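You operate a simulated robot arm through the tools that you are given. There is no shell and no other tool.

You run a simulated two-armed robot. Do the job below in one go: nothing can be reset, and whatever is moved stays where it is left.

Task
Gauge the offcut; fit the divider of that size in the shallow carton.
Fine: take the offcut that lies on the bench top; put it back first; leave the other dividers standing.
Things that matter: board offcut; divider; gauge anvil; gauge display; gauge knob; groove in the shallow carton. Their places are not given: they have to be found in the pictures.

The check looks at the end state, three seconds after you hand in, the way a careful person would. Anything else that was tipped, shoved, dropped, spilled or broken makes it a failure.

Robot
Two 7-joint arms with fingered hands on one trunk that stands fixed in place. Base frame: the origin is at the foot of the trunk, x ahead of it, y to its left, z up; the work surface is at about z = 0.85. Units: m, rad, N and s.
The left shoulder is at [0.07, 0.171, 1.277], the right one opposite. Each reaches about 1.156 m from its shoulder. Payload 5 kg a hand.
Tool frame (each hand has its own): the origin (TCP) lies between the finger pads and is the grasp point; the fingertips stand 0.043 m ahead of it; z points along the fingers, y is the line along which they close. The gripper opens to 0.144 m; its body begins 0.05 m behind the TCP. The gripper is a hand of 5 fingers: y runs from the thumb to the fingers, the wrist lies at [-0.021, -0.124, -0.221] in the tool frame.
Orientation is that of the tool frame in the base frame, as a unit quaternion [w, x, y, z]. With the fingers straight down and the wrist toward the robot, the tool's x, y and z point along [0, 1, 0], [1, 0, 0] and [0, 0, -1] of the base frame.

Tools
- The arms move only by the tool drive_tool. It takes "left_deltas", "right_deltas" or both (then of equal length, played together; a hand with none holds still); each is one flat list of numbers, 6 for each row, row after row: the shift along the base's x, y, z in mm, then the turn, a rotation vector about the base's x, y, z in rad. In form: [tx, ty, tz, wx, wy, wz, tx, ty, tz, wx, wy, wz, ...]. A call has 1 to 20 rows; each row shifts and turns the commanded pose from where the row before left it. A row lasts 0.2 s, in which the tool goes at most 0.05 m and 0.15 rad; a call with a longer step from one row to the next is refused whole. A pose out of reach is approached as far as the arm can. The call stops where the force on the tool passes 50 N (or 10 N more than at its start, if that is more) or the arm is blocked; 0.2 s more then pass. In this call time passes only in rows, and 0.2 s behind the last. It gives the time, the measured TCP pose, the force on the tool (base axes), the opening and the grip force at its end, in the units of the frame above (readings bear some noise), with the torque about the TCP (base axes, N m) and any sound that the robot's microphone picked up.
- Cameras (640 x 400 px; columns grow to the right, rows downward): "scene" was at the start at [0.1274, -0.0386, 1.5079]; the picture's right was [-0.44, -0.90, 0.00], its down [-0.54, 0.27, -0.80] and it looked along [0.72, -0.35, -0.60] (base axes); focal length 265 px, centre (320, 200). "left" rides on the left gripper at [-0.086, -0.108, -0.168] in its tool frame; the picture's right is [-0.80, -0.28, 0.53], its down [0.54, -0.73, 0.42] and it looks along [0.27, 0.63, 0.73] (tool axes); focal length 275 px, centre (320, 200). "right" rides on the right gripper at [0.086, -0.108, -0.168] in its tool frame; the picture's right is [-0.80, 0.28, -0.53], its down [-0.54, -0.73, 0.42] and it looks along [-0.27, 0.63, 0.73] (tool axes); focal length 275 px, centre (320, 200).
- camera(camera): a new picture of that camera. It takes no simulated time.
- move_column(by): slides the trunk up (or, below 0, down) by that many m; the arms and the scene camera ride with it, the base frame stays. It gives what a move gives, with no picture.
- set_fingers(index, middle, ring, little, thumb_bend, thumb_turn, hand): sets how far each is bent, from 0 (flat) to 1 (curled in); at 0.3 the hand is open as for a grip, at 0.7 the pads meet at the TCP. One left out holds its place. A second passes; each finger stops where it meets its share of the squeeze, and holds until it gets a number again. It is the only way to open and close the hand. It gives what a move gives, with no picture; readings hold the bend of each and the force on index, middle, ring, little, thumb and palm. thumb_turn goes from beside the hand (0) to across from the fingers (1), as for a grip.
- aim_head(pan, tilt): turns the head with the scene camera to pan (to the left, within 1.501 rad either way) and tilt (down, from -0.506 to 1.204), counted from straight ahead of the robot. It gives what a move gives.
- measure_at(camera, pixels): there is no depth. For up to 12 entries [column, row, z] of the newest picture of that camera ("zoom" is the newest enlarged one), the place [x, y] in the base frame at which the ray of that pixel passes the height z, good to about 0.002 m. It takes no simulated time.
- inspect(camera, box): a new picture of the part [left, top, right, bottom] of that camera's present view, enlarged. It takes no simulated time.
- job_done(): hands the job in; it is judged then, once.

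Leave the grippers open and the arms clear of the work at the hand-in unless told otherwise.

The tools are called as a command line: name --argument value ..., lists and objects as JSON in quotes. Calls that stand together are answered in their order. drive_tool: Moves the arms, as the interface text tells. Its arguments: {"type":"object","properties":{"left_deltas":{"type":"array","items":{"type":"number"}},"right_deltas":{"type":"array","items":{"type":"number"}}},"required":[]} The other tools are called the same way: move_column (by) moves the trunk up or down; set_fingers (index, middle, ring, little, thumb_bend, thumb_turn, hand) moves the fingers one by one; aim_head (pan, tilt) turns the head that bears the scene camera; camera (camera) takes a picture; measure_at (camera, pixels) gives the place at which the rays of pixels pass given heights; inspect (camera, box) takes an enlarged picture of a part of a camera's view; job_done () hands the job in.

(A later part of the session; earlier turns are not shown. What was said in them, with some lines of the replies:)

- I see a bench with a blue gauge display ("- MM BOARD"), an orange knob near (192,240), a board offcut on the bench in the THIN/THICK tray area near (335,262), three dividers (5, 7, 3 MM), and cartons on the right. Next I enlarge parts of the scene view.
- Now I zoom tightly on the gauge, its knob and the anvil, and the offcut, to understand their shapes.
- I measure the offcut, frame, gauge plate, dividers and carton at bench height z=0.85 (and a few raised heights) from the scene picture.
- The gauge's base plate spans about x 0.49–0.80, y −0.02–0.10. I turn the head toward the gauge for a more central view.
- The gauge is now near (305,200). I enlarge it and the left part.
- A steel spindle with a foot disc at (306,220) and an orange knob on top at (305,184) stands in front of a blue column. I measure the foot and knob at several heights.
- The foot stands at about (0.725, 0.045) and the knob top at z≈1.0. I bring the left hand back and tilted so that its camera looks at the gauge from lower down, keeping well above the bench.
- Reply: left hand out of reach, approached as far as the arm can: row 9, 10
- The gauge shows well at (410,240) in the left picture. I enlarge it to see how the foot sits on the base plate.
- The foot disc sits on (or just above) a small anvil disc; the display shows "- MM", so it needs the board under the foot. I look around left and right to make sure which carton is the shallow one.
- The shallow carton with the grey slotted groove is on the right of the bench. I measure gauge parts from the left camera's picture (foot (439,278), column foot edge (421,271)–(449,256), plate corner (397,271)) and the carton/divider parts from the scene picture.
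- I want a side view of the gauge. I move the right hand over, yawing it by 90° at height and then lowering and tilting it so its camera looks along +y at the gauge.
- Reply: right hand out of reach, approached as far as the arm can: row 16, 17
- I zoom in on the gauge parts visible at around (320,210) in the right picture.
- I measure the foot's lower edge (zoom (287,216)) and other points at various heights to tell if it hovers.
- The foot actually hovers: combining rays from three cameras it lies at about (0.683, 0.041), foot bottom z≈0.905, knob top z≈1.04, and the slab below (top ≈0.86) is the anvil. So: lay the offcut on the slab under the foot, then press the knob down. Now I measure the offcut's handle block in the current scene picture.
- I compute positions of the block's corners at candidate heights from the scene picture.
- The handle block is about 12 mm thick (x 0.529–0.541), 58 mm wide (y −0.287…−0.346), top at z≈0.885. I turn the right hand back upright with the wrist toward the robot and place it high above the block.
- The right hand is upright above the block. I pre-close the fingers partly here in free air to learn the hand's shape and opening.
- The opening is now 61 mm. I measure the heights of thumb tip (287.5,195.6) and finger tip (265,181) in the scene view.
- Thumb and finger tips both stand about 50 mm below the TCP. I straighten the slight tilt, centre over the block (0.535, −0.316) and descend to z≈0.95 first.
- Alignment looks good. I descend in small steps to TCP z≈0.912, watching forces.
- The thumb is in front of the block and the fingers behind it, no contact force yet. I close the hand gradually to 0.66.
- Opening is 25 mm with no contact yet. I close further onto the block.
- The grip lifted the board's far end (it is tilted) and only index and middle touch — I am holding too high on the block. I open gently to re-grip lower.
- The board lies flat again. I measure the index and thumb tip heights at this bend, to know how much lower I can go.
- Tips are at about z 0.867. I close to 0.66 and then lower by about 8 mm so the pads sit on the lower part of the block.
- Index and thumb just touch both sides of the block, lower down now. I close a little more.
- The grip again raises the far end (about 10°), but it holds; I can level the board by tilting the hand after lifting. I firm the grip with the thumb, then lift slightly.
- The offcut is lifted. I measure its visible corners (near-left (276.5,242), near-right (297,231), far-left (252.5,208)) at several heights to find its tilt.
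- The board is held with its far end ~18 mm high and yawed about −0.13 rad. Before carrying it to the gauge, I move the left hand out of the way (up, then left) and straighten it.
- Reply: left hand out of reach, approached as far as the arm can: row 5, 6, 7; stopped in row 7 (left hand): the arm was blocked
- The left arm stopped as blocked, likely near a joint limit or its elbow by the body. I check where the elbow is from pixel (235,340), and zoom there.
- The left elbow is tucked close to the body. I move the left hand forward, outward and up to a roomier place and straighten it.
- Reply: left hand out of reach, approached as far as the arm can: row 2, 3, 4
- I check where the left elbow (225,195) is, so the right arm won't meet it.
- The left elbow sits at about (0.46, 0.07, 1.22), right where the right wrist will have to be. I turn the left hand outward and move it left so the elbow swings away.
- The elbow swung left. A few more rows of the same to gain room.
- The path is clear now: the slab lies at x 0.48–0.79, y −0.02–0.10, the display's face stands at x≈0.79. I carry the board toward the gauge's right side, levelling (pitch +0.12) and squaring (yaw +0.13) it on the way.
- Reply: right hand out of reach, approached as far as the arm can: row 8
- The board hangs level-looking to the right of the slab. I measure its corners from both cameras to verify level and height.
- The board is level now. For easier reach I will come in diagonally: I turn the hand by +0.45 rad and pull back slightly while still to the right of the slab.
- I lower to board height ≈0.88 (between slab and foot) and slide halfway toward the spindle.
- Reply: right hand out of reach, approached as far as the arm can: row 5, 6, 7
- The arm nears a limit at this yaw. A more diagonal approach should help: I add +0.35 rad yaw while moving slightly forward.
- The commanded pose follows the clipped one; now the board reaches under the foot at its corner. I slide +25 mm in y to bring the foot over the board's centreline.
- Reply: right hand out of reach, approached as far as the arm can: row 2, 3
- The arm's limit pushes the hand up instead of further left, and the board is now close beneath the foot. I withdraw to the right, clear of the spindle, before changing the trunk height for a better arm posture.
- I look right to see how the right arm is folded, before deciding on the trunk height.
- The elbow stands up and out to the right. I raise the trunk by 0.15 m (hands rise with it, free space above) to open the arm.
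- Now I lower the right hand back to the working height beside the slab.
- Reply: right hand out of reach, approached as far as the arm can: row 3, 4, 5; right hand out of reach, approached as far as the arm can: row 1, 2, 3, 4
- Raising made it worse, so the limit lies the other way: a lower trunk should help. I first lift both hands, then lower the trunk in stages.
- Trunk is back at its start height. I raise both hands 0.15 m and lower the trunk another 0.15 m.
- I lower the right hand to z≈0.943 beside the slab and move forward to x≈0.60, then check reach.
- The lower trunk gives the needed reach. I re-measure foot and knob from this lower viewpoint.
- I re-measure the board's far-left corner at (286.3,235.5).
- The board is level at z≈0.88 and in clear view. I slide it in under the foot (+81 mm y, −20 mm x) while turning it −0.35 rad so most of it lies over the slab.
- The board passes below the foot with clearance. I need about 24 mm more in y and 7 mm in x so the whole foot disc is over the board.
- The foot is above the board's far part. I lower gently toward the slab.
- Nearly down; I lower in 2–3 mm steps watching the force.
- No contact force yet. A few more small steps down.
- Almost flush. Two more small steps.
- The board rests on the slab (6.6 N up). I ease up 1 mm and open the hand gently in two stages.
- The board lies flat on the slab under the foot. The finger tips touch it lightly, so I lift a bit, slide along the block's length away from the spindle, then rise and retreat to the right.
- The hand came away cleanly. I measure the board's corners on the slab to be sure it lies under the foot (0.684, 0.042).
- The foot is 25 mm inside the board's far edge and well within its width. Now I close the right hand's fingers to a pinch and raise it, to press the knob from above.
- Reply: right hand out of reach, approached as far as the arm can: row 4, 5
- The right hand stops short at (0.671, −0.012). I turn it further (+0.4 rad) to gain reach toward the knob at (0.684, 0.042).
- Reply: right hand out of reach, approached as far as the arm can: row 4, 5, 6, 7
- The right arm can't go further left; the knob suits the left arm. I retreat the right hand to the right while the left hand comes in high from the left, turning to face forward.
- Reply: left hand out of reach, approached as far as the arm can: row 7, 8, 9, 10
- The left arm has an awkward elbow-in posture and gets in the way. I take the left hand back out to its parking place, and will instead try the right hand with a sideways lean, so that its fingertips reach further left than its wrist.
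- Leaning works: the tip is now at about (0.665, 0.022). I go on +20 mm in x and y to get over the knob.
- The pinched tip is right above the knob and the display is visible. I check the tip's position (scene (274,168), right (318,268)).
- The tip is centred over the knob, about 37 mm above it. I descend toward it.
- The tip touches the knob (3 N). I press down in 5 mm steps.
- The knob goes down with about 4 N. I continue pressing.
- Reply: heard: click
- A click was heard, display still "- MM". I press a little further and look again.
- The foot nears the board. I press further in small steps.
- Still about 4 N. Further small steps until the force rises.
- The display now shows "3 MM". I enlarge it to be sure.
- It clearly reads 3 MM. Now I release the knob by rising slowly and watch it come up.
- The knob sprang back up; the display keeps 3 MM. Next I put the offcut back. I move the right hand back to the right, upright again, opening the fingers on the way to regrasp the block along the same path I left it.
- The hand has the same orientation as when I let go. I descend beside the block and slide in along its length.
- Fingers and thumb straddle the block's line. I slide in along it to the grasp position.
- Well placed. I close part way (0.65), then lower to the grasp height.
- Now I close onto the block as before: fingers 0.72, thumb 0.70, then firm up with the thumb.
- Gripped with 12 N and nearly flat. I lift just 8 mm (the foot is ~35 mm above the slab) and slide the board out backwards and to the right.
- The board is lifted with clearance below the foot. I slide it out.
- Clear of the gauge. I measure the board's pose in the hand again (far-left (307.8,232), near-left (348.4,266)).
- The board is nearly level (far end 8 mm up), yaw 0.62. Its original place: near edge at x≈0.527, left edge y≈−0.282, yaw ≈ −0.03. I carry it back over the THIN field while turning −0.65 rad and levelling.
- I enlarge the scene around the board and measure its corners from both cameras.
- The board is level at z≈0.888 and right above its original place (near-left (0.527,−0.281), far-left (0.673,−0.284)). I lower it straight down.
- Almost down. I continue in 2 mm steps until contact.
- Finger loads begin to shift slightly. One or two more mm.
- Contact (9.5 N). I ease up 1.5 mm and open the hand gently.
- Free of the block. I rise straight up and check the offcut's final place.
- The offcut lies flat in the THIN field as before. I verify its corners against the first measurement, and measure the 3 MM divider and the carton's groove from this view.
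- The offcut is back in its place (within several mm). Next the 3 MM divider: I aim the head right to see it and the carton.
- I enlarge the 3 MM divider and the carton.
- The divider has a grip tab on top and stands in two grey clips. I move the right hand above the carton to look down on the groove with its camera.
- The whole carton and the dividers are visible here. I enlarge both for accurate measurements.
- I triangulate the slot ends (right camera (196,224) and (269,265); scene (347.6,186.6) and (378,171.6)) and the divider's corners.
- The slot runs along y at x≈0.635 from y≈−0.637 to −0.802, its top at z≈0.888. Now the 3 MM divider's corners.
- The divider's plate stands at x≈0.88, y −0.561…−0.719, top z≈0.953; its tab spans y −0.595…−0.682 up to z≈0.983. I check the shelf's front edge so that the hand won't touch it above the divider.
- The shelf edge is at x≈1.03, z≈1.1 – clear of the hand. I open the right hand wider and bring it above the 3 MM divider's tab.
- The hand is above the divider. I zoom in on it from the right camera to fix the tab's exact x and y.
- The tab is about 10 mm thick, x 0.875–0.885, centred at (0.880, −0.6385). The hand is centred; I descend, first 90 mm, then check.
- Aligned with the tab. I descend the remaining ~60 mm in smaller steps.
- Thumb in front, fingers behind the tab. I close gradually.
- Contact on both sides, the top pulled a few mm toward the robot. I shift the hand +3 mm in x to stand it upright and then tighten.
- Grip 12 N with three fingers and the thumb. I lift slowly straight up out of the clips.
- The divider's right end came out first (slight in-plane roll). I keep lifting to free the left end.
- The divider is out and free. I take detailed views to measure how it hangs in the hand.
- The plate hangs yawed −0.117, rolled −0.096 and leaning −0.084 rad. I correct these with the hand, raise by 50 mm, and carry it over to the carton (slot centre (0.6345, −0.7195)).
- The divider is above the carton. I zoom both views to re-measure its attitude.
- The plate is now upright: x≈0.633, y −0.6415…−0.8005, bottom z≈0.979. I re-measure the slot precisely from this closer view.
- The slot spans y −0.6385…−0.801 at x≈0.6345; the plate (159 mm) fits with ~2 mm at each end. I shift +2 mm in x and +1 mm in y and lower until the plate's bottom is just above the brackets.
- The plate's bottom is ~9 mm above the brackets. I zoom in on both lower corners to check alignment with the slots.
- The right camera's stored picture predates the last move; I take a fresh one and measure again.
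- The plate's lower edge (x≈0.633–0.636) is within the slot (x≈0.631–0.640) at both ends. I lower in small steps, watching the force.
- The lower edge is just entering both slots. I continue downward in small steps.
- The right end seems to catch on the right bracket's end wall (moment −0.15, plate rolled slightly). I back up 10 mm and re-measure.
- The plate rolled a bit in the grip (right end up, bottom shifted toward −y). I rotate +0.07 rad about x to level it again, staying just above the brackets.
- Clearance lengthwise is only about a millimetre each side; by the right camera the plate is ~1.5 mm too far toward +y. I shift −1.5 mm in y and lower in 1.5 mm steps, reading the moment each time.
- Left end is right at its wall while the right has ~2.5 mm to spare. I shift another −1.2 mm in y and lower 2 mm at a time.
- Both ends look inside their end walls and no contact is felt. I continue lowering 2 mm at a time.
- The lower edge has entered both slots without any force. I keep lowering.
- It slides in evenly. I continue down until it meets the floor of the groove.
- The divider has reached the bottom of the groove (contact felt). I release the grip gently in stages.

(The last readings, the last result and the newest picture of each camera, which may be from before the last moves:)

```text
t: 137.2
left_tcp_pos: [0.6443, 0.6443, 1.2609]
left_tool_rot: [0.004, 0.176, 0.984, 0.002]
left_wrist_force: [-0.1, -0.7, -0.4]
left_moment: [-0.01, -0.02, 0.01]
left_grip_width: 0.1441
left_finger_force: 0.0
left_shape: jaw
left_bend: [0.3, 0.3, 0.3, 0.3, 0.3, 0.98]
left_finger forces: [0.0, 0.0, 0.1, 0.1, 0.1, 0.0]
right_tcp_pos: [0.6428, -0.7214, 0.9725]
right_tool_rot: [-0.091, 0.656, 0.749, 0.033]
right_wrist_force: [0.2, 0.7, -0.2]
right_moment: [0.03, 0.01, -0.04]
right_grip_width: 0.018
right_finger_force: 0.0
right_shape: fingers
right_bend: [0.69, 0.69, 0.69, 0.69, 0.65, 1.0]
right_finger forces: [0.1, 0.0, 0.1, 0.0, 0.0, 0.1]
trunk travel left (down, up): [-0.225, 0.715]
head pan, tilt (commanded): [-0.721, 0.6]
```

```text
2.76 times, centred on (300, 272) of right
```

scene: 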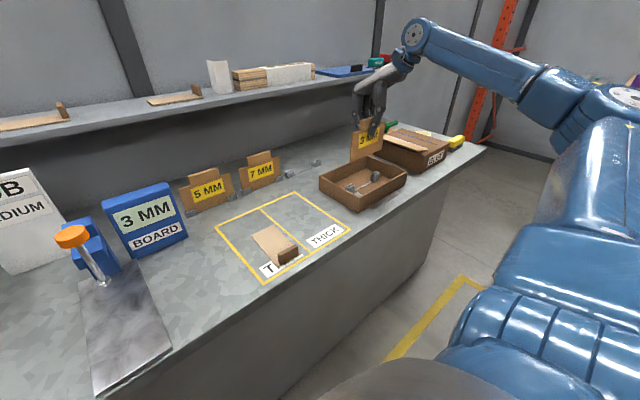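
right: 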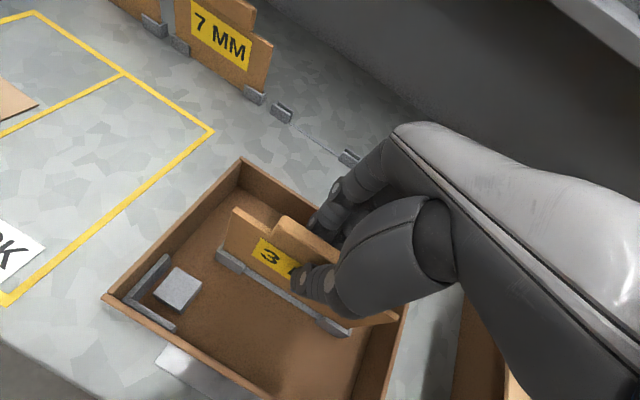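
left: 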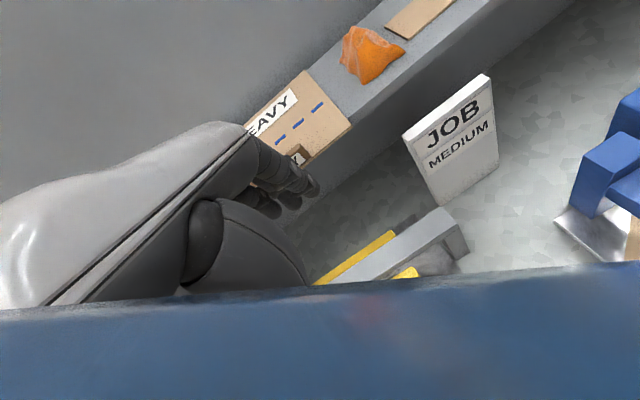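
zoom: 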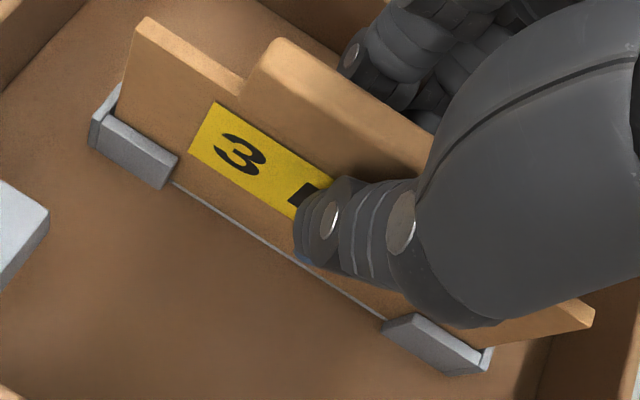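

The divider stands in both slots by itself. I open the hand wider and rise straight up.

set_fingers --hand "right" --index 0.55 --middle 0.55 --ring 0.55 --little 0.55 --thumb_bend 0.52

drive_tool --right_deltas '[0, 0, 10, 0, 0, 0, 0, 0, 20, 0, 0, 0, 0, 0, 25, 0, 0, 0, 0, 0, 30, 0, 0, 0, 0, 0, 40, 0, 0, 0, 0, 0, 40, 0, 0, 0]'

camera --camera "right"

inspect --camera "scene" --box '[325, 125, 415, 215]'

```text
t: 138.2
left_tcp_pos: [0.6447, 0.6435, 1.2624]
left_tool_rot: [0.004, 0.176, 0.984, 0.003]
left_wrist_force: [0.0, 0.7, 0.5]
left_moment: [0.03, 0.01, 0.01]
left_grip_width: 0.1439
left_finger_force: 0.0
left_shape: jaw
left_bend: [0.3, 0.3, 0.3, 0.3, 0.3, 0.98]
left_finger forces: [0.0, 0.0, 0.1, 0.0, 0.0, 0.1]
right_tcp_pos: [0.6427, -0.7223, 0.9735]
right_tool_rot: [-0.09, 0.657, 0.748, 0.033]
right_wrist_force: [-0.4, -0.4, 0.6]
right_moment: [0.02, 0.0, 0.02]
right_grip_width: 0.065
right_finger_force: 0.0
right_shape: fingers
right_bend: [0.55, 0.55, 0.55, 0.55, 0.52, 1.0]
right_finger forces: [0.0, 0.0, 0.0, 0.0, 0.0, 0.0]
trunk travel left (down, up): [-0.225, 0.715]
head pan, tilt (commanded): [-0.721, 0.6]
```

```text
t: 139.6
left_tcp_pos: [0.6435, 0.6454, 1.2598]
left_tool_rot: [0.005, 0.177, 0.984, 0.002]
left_wrist_force: [-0.6, 1.0, 0.8]
left_moment: [-0.04, -0.02, -0.06]
left_grip_width: 0.144
left_finger_force: 0.1
left_shape: jaw
left_bend: [0.3, 0.3, 0.3, 0.3, 0.3, 0.98]
left_finger forces: [0.0, 0.1, 0.0, 0.0, 0.1, 0.0]
right_tcp_pos: [0.6433, -0.7193, 1.1378]
right_tool_rot: [-0.09, 0.657, 0.748, 0.033]
right_wrist_force: [-0.1, 1.4, -0.8]
right_moment: [-0.01, 0.0, 0.01]
right_grip_width: 0.0651
right_finger_force: 0.0
right_shape: fingers
right_bend: [0.55, 0.55, 0.55, 0.55, 0.52, 1.0]
right_finger forces: [0.0, 0.0, 0.0, 0.0, 0.0, 0.0]
trunk travel left (down, up): [-0.225, 0.715]
head pan, tilt (commanded): [-0.721, 0.6]
```

```text
taken
```

right: 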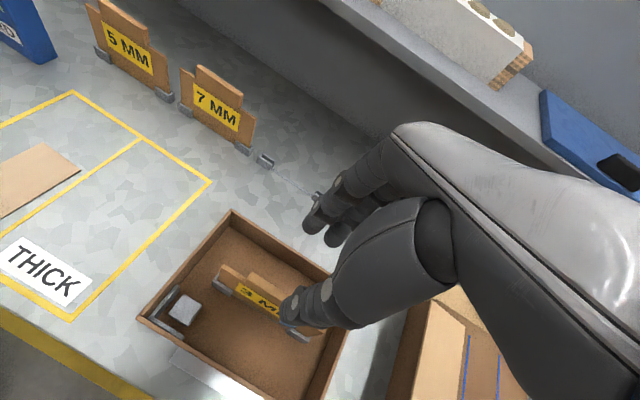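

```text
4.44 times, centred on (370, 170) of scene
```

zoom: 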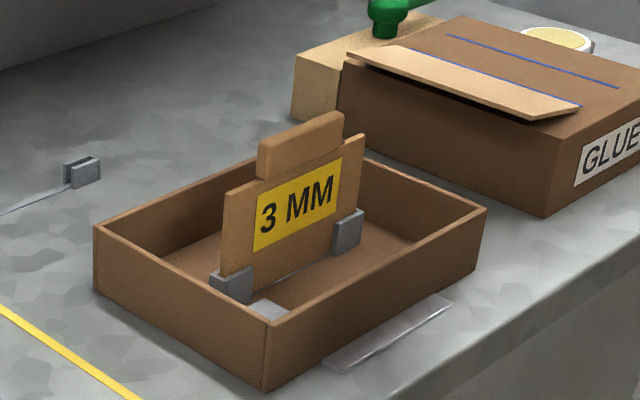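

The 3 MM divider stands upright in the carton's groove. I check it closely for seating and level.

inspect --camera "scene" --box '[340, 145, 390, 205]'

camera --camera "scene"

measure_at --camera "scene" --pixels '[[348.6, 167.7, 0.95], [348.6, 167.7, 0.955], [348.6, 167.7, 0.96], [379.7, 155.6, 0.95], [379.7, 155.6, 0.955], [379.7, 155.6, 0.96]]'

inspect --camera "right" --box '[130, 205, 350, 385]'

```text
6.67 times, centred on (365, 175) of scene
```

zoom: 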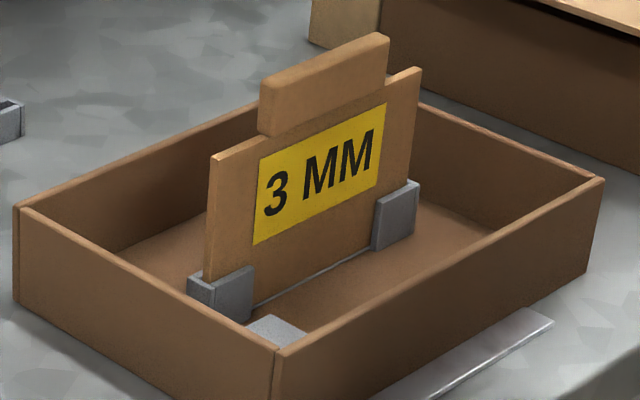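

```text
taken
```

scene: 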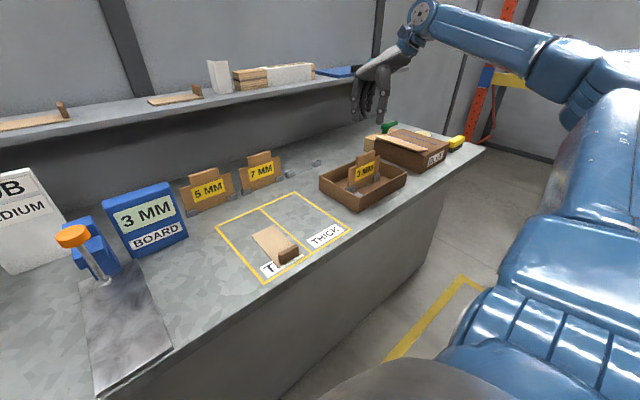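

```text
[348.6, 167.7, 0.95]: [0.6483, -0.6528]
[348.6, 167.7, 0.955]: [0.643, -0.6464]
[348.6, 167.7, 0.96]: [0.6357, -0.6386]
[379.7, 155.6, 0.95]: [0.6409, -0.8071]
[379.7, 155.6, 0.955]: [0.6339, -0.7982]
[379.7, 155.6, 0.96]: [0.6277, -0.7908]
```

```text
2.22 times, centred on (240, 295) of right
```

zoom: 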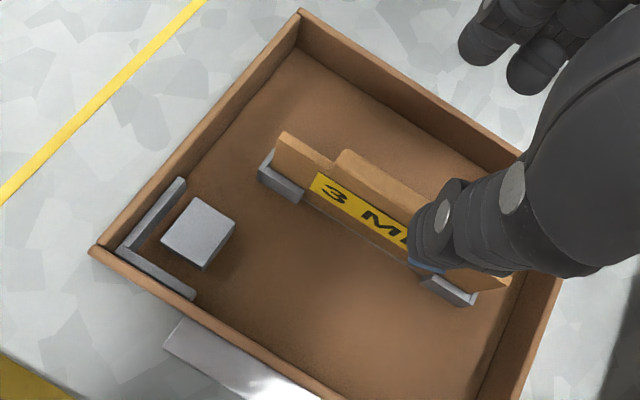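

inspect --camera "scene" --box '[343, 172, 383, 202]'

inspect --camera "right" --box '[205, 255, 315, 350]'

```text
13.33 times, centred on (363, 187) of scene
```

zoom: 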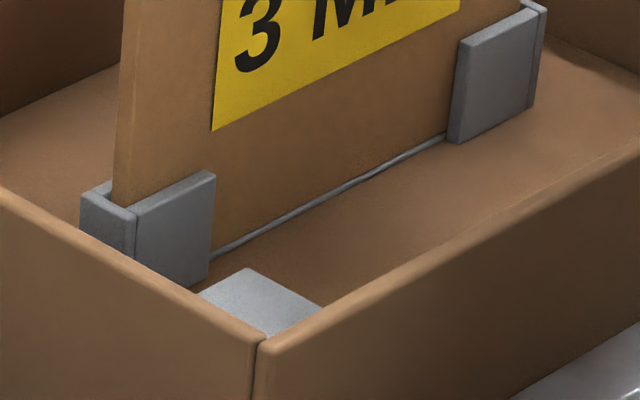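

```text
4.21 times, centred on (260, 302) of right
```

zoom: 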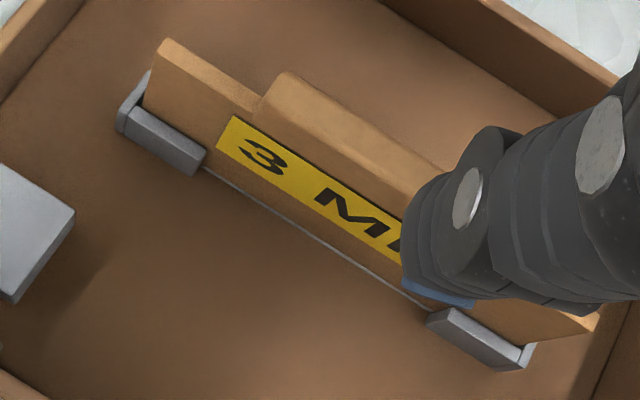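

It rests level on the groove's strip in both slots. Now I retreat the right hand upward and back, and open it fully.

drive_tool --right_deltas '[0, 0, 35, 0, 0, 0, 0, 0, 35, 0, 0, 0, 0, 0, 35, 0, 0, 0, -15, 25, 5, -0.03, -0.015, -0.02, -15, 25, 5, -0.03, -0.015, -0.02, -15, 25, 5, -0.03, -0.015, -0.02, -15, 25, 5, -0.03, -0.015, -0.02, -15, 25, 5, -0.03, -0.015, -0.02, -15, 25, 5, 0, 0, 0]'

set_fingers --hand "right" --index 0.3 --middle 0.3 --ring 0.3 --little 0.3 --thumb_bend 0.3

aim_head --pan -0.45 --tilt 0.65

camera --camera "scene"

camera --camera "right"

```text
t: 141.6
left_tcp_pos: [0.6438, 0.6452, 1.2612]
left_tool_rot: [0.006, 0.176, 0.984, 0.003]
left_wrist_force: [-0.6, -0.8, -0.5]
left_moment: [-0.03, 0.01, 0.0]
left_grip_width: 0.1438
left_finger_force: 0.0
left_shape: jaw
left_bend: [0.3, 0.3, 0.3, 0.3, 0.3, 0.98]
left_finger forces: [0.1, 0.1, 0.0, 0.1, 0.0, 0.0]
right_tcp_pos: [0.5535, -0.57, 1.2726]
right_tool_rot: [-0.011, 0.697, 0.717, 0.006]
right_wrist_force: [0.1, -0.2, -0.5]
right_moment: [-0.04, 0.0, -0.02]
right_grip_width: 0.0653
right_finger_force: 0.0
right_shape: fingers
right_bend: [0.55, 0.55, 0.55, 0.55, 0.52, 1.0]
right_finger forces: [0.1, 0.0, 0.0, 0.1, 0.1, 0.0]
trunk travel left (down, up): [-0.225, 0.715]
head pan, tilt (commanded): [-0.721, 0.6]
```

```text
t: 142.6
left_tcp_pos: [0.6445, 0.6438, 1.2601]
left_tool_rot: [0.004, 0.177, 0.984, 0.004]
left_wrist_force: [0.1, 0.3, 0.0]
left_moment: [0.02, 0.01, -0.02]
left_grip_width: 0.1439
left_finger_force: 0.0
left_shape: jaw
left_bend: [0.3, 0.3, 0.3, 0.3, 0.3, 0.98]
left_finger forces: [0.0, 0.1, 0.0, 0.1, 0.0, 0.0]
right_tcp_pos: [0.5545, -0.5703, 1.2719]
right_tool_rot: [-0.012, 0.697, 0.717, 0.007]
right_wrist_force: [0.0, -0.1, -0.3]
right_moment: [0.02, -0.01, 0.01]
right_grip_width: 0.1491
right_finger_force: 0.1
right_shape: fingers
right_bend: [0.3, 0.3, 0.3, 0.3, 0.3, 0.98]
right_finger forces: [0.0, 0.0, 0.1, 0.0, 0.1, 0.1]
trunk travel left (down, up): [-0.225, 0.715]
head pan, tilt (commanded): [-0.721, 0.6]
```

```text
t: 143.4
left_tcp_pos: [0.6433, 0.643, 1.2618]
left_tool_rot: [0.005, 0.176, 0.984, 0.003]
left_wrist_force: [0.7, -0.1, 0.7]
left_moment: [-0.01, 0.0, 0.0]
left_grip_width: 0.1439
left_finger_force: 0.1
left_shape: jaw
left_bend: [0.3, 0.3, 0.3, 0.3, 0.3, 0.98]
left_finger forces: [0.1, 0.0, 0.0, 0.1, 0.0, 0.0]
right_tcp_pos: [0.5549, -0.5711, 1.2718]
right_tool_rot: [-0.012, 0.696, 0.717, 0.006]
right_wrist_force: [-0.5, 0.1, 0.1]
right_moment: [-0.01, -0.02, 0.01]
right_grip_width: 0.1491
right_finger_force: 0.0
right_shape: fingers
right_bend: [0.3, 0.3, 0.3, 0.3, 0.3, 0.98]
right_finger forces: [0.0, 0.0, 0.0, 0.1, 0.1, 0.0]
trunk travel left (down, up): [-0.225, 0.715]
head pan, tilt (commanded): [-0.45, 0.649]
```

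```text
taken
```

scene: 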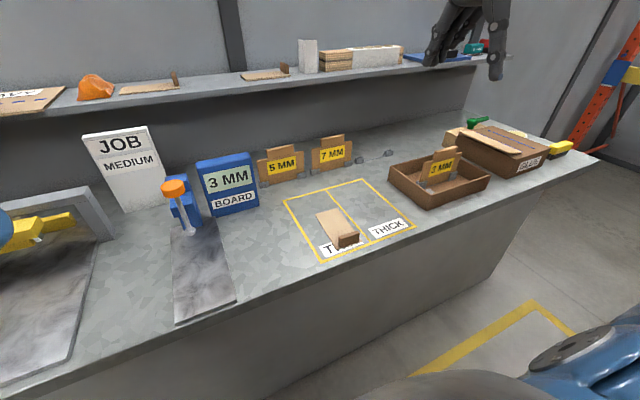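

```text
taken
```

right: 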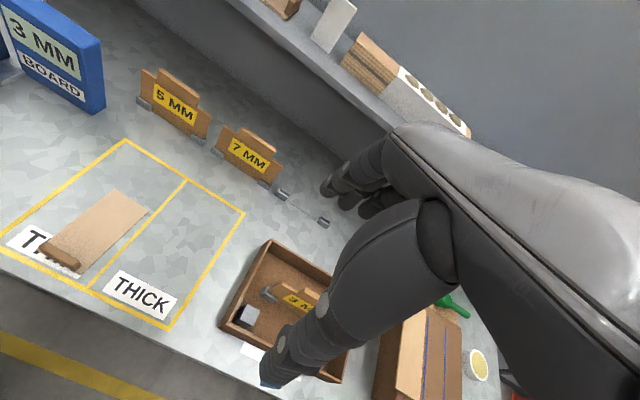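

Everything stands: 5 MM and 7 MM dividers in the rack, the 3 MM divider in the carton. I take a last close look at the offcut's place against the marked field.

inspect --camera "scene" --box '[275, 170, 425, 270]'

measure_at --camera "scene" --pixels '[[316, 215, 0.854], [334.5, 209, 0.854]]'

```text
4.00 times, centred on (350, 220) of scene
```

zoom: 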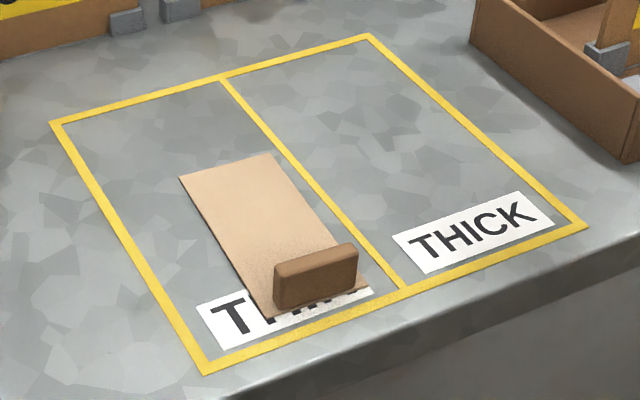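

```text
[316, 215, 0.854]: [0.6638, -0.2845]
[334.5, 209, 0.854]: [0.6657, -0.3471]
```

The offcut lies in its field. I glance left once to be sure nothing there was disturbed by the parked left arm.

aim_head --pan 0.45 --tilt 0.6

camera --camera "scene"

camera --camera "left"

```text
t: 144.6
left_tcp_pos: [0.6443, 0.6439, 1.261]
left_tool_rot: [0.004, 0.176, 0.984, 0.004]
left_wrist_force: [0.0, 0.3, -0.8]
left_moment: [-0.03, -0.05, 0.02]
left_grip_width: 0.1436
left_finger_force: 0.0
left_shape: jaw
left_bend: [0.3, 0.3, 0.3, 0.3, 0.3, 0.98]
left_finger forces: [0.0, 0.1, 0.0, 0.1, 0.0, 0.0]
right_tcp_pos: [0.5548, -0.5713, 1.2718]
right_tool_rot: [-0.012, 0.696, 0.718, 0.006]
right_wrist_force: [0.1, -0.1, 0.6]
right_moment: [-0.01, -0.01, 0.02]
right_grip_width: 0.149
right_finger_force: 0.1
right_shape: fingers
right_bend: [0.3, 0.3, 0.3, 0.3, 0.3, 0.98]
right_finger forces: [0.0, 0.1, 0.0, 0.0, 0.0, 0.1]
trunk travel left (down, up): [-0.225, 0.715]
head pan, tilt (commanded): [0.45, 0.6]
```

```text
taken
```

scene: 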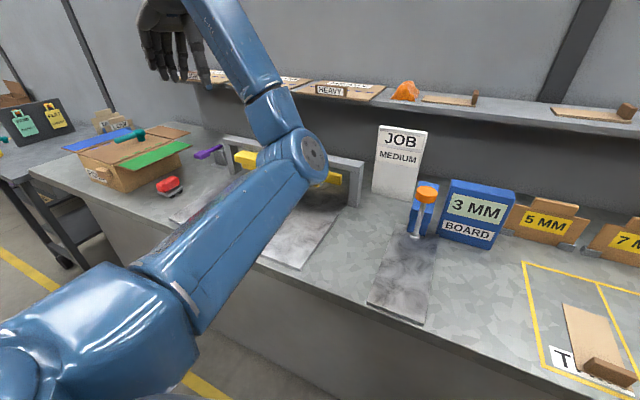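

```text
taken
```

left: 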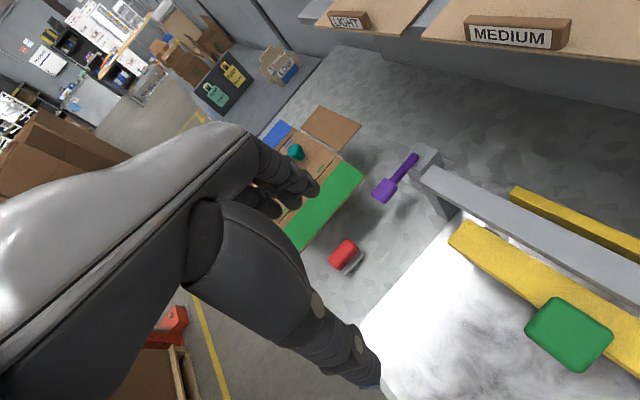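

The gauge read 3 MM, the offcut is back in its field, and the 3 MM divider stands in the shallow carton's groove. The 5 MM and 7 MM dividers still stand in their clips, both hands are open and clear, and nothing else was disturbed. I hand the job in.

job_done

```text
The job is handed in.
```

The offcut gauged at 3 mm, and the 3 MM divider is now in the groove of the shallow carton. The job is handed in.

- **Gauging:** I laid the offcut from the bench on the gauge slab and pressed the knob until the foot met the board; the display read "3 MM".
- **Offcut:** I put it back in the THIN field before touching the dividers. By my measurements it lies about 8 mm nearer the robot than where it started.
- **Divider:** It stands upright in both slots and rests level along the bottom of the groove. On the first try its right end caught on the slot's end wall and it turned slightly in the hand. I backed it up, re-aligned it, and it then went in without force.
- **Everything else:** The 5 MM and 7 MM dividers are still in their clips. A last look around showed nothing else moved, and both hands are open and clear of the work. The trunk is 0.15 m lower than at the start; I left it there.
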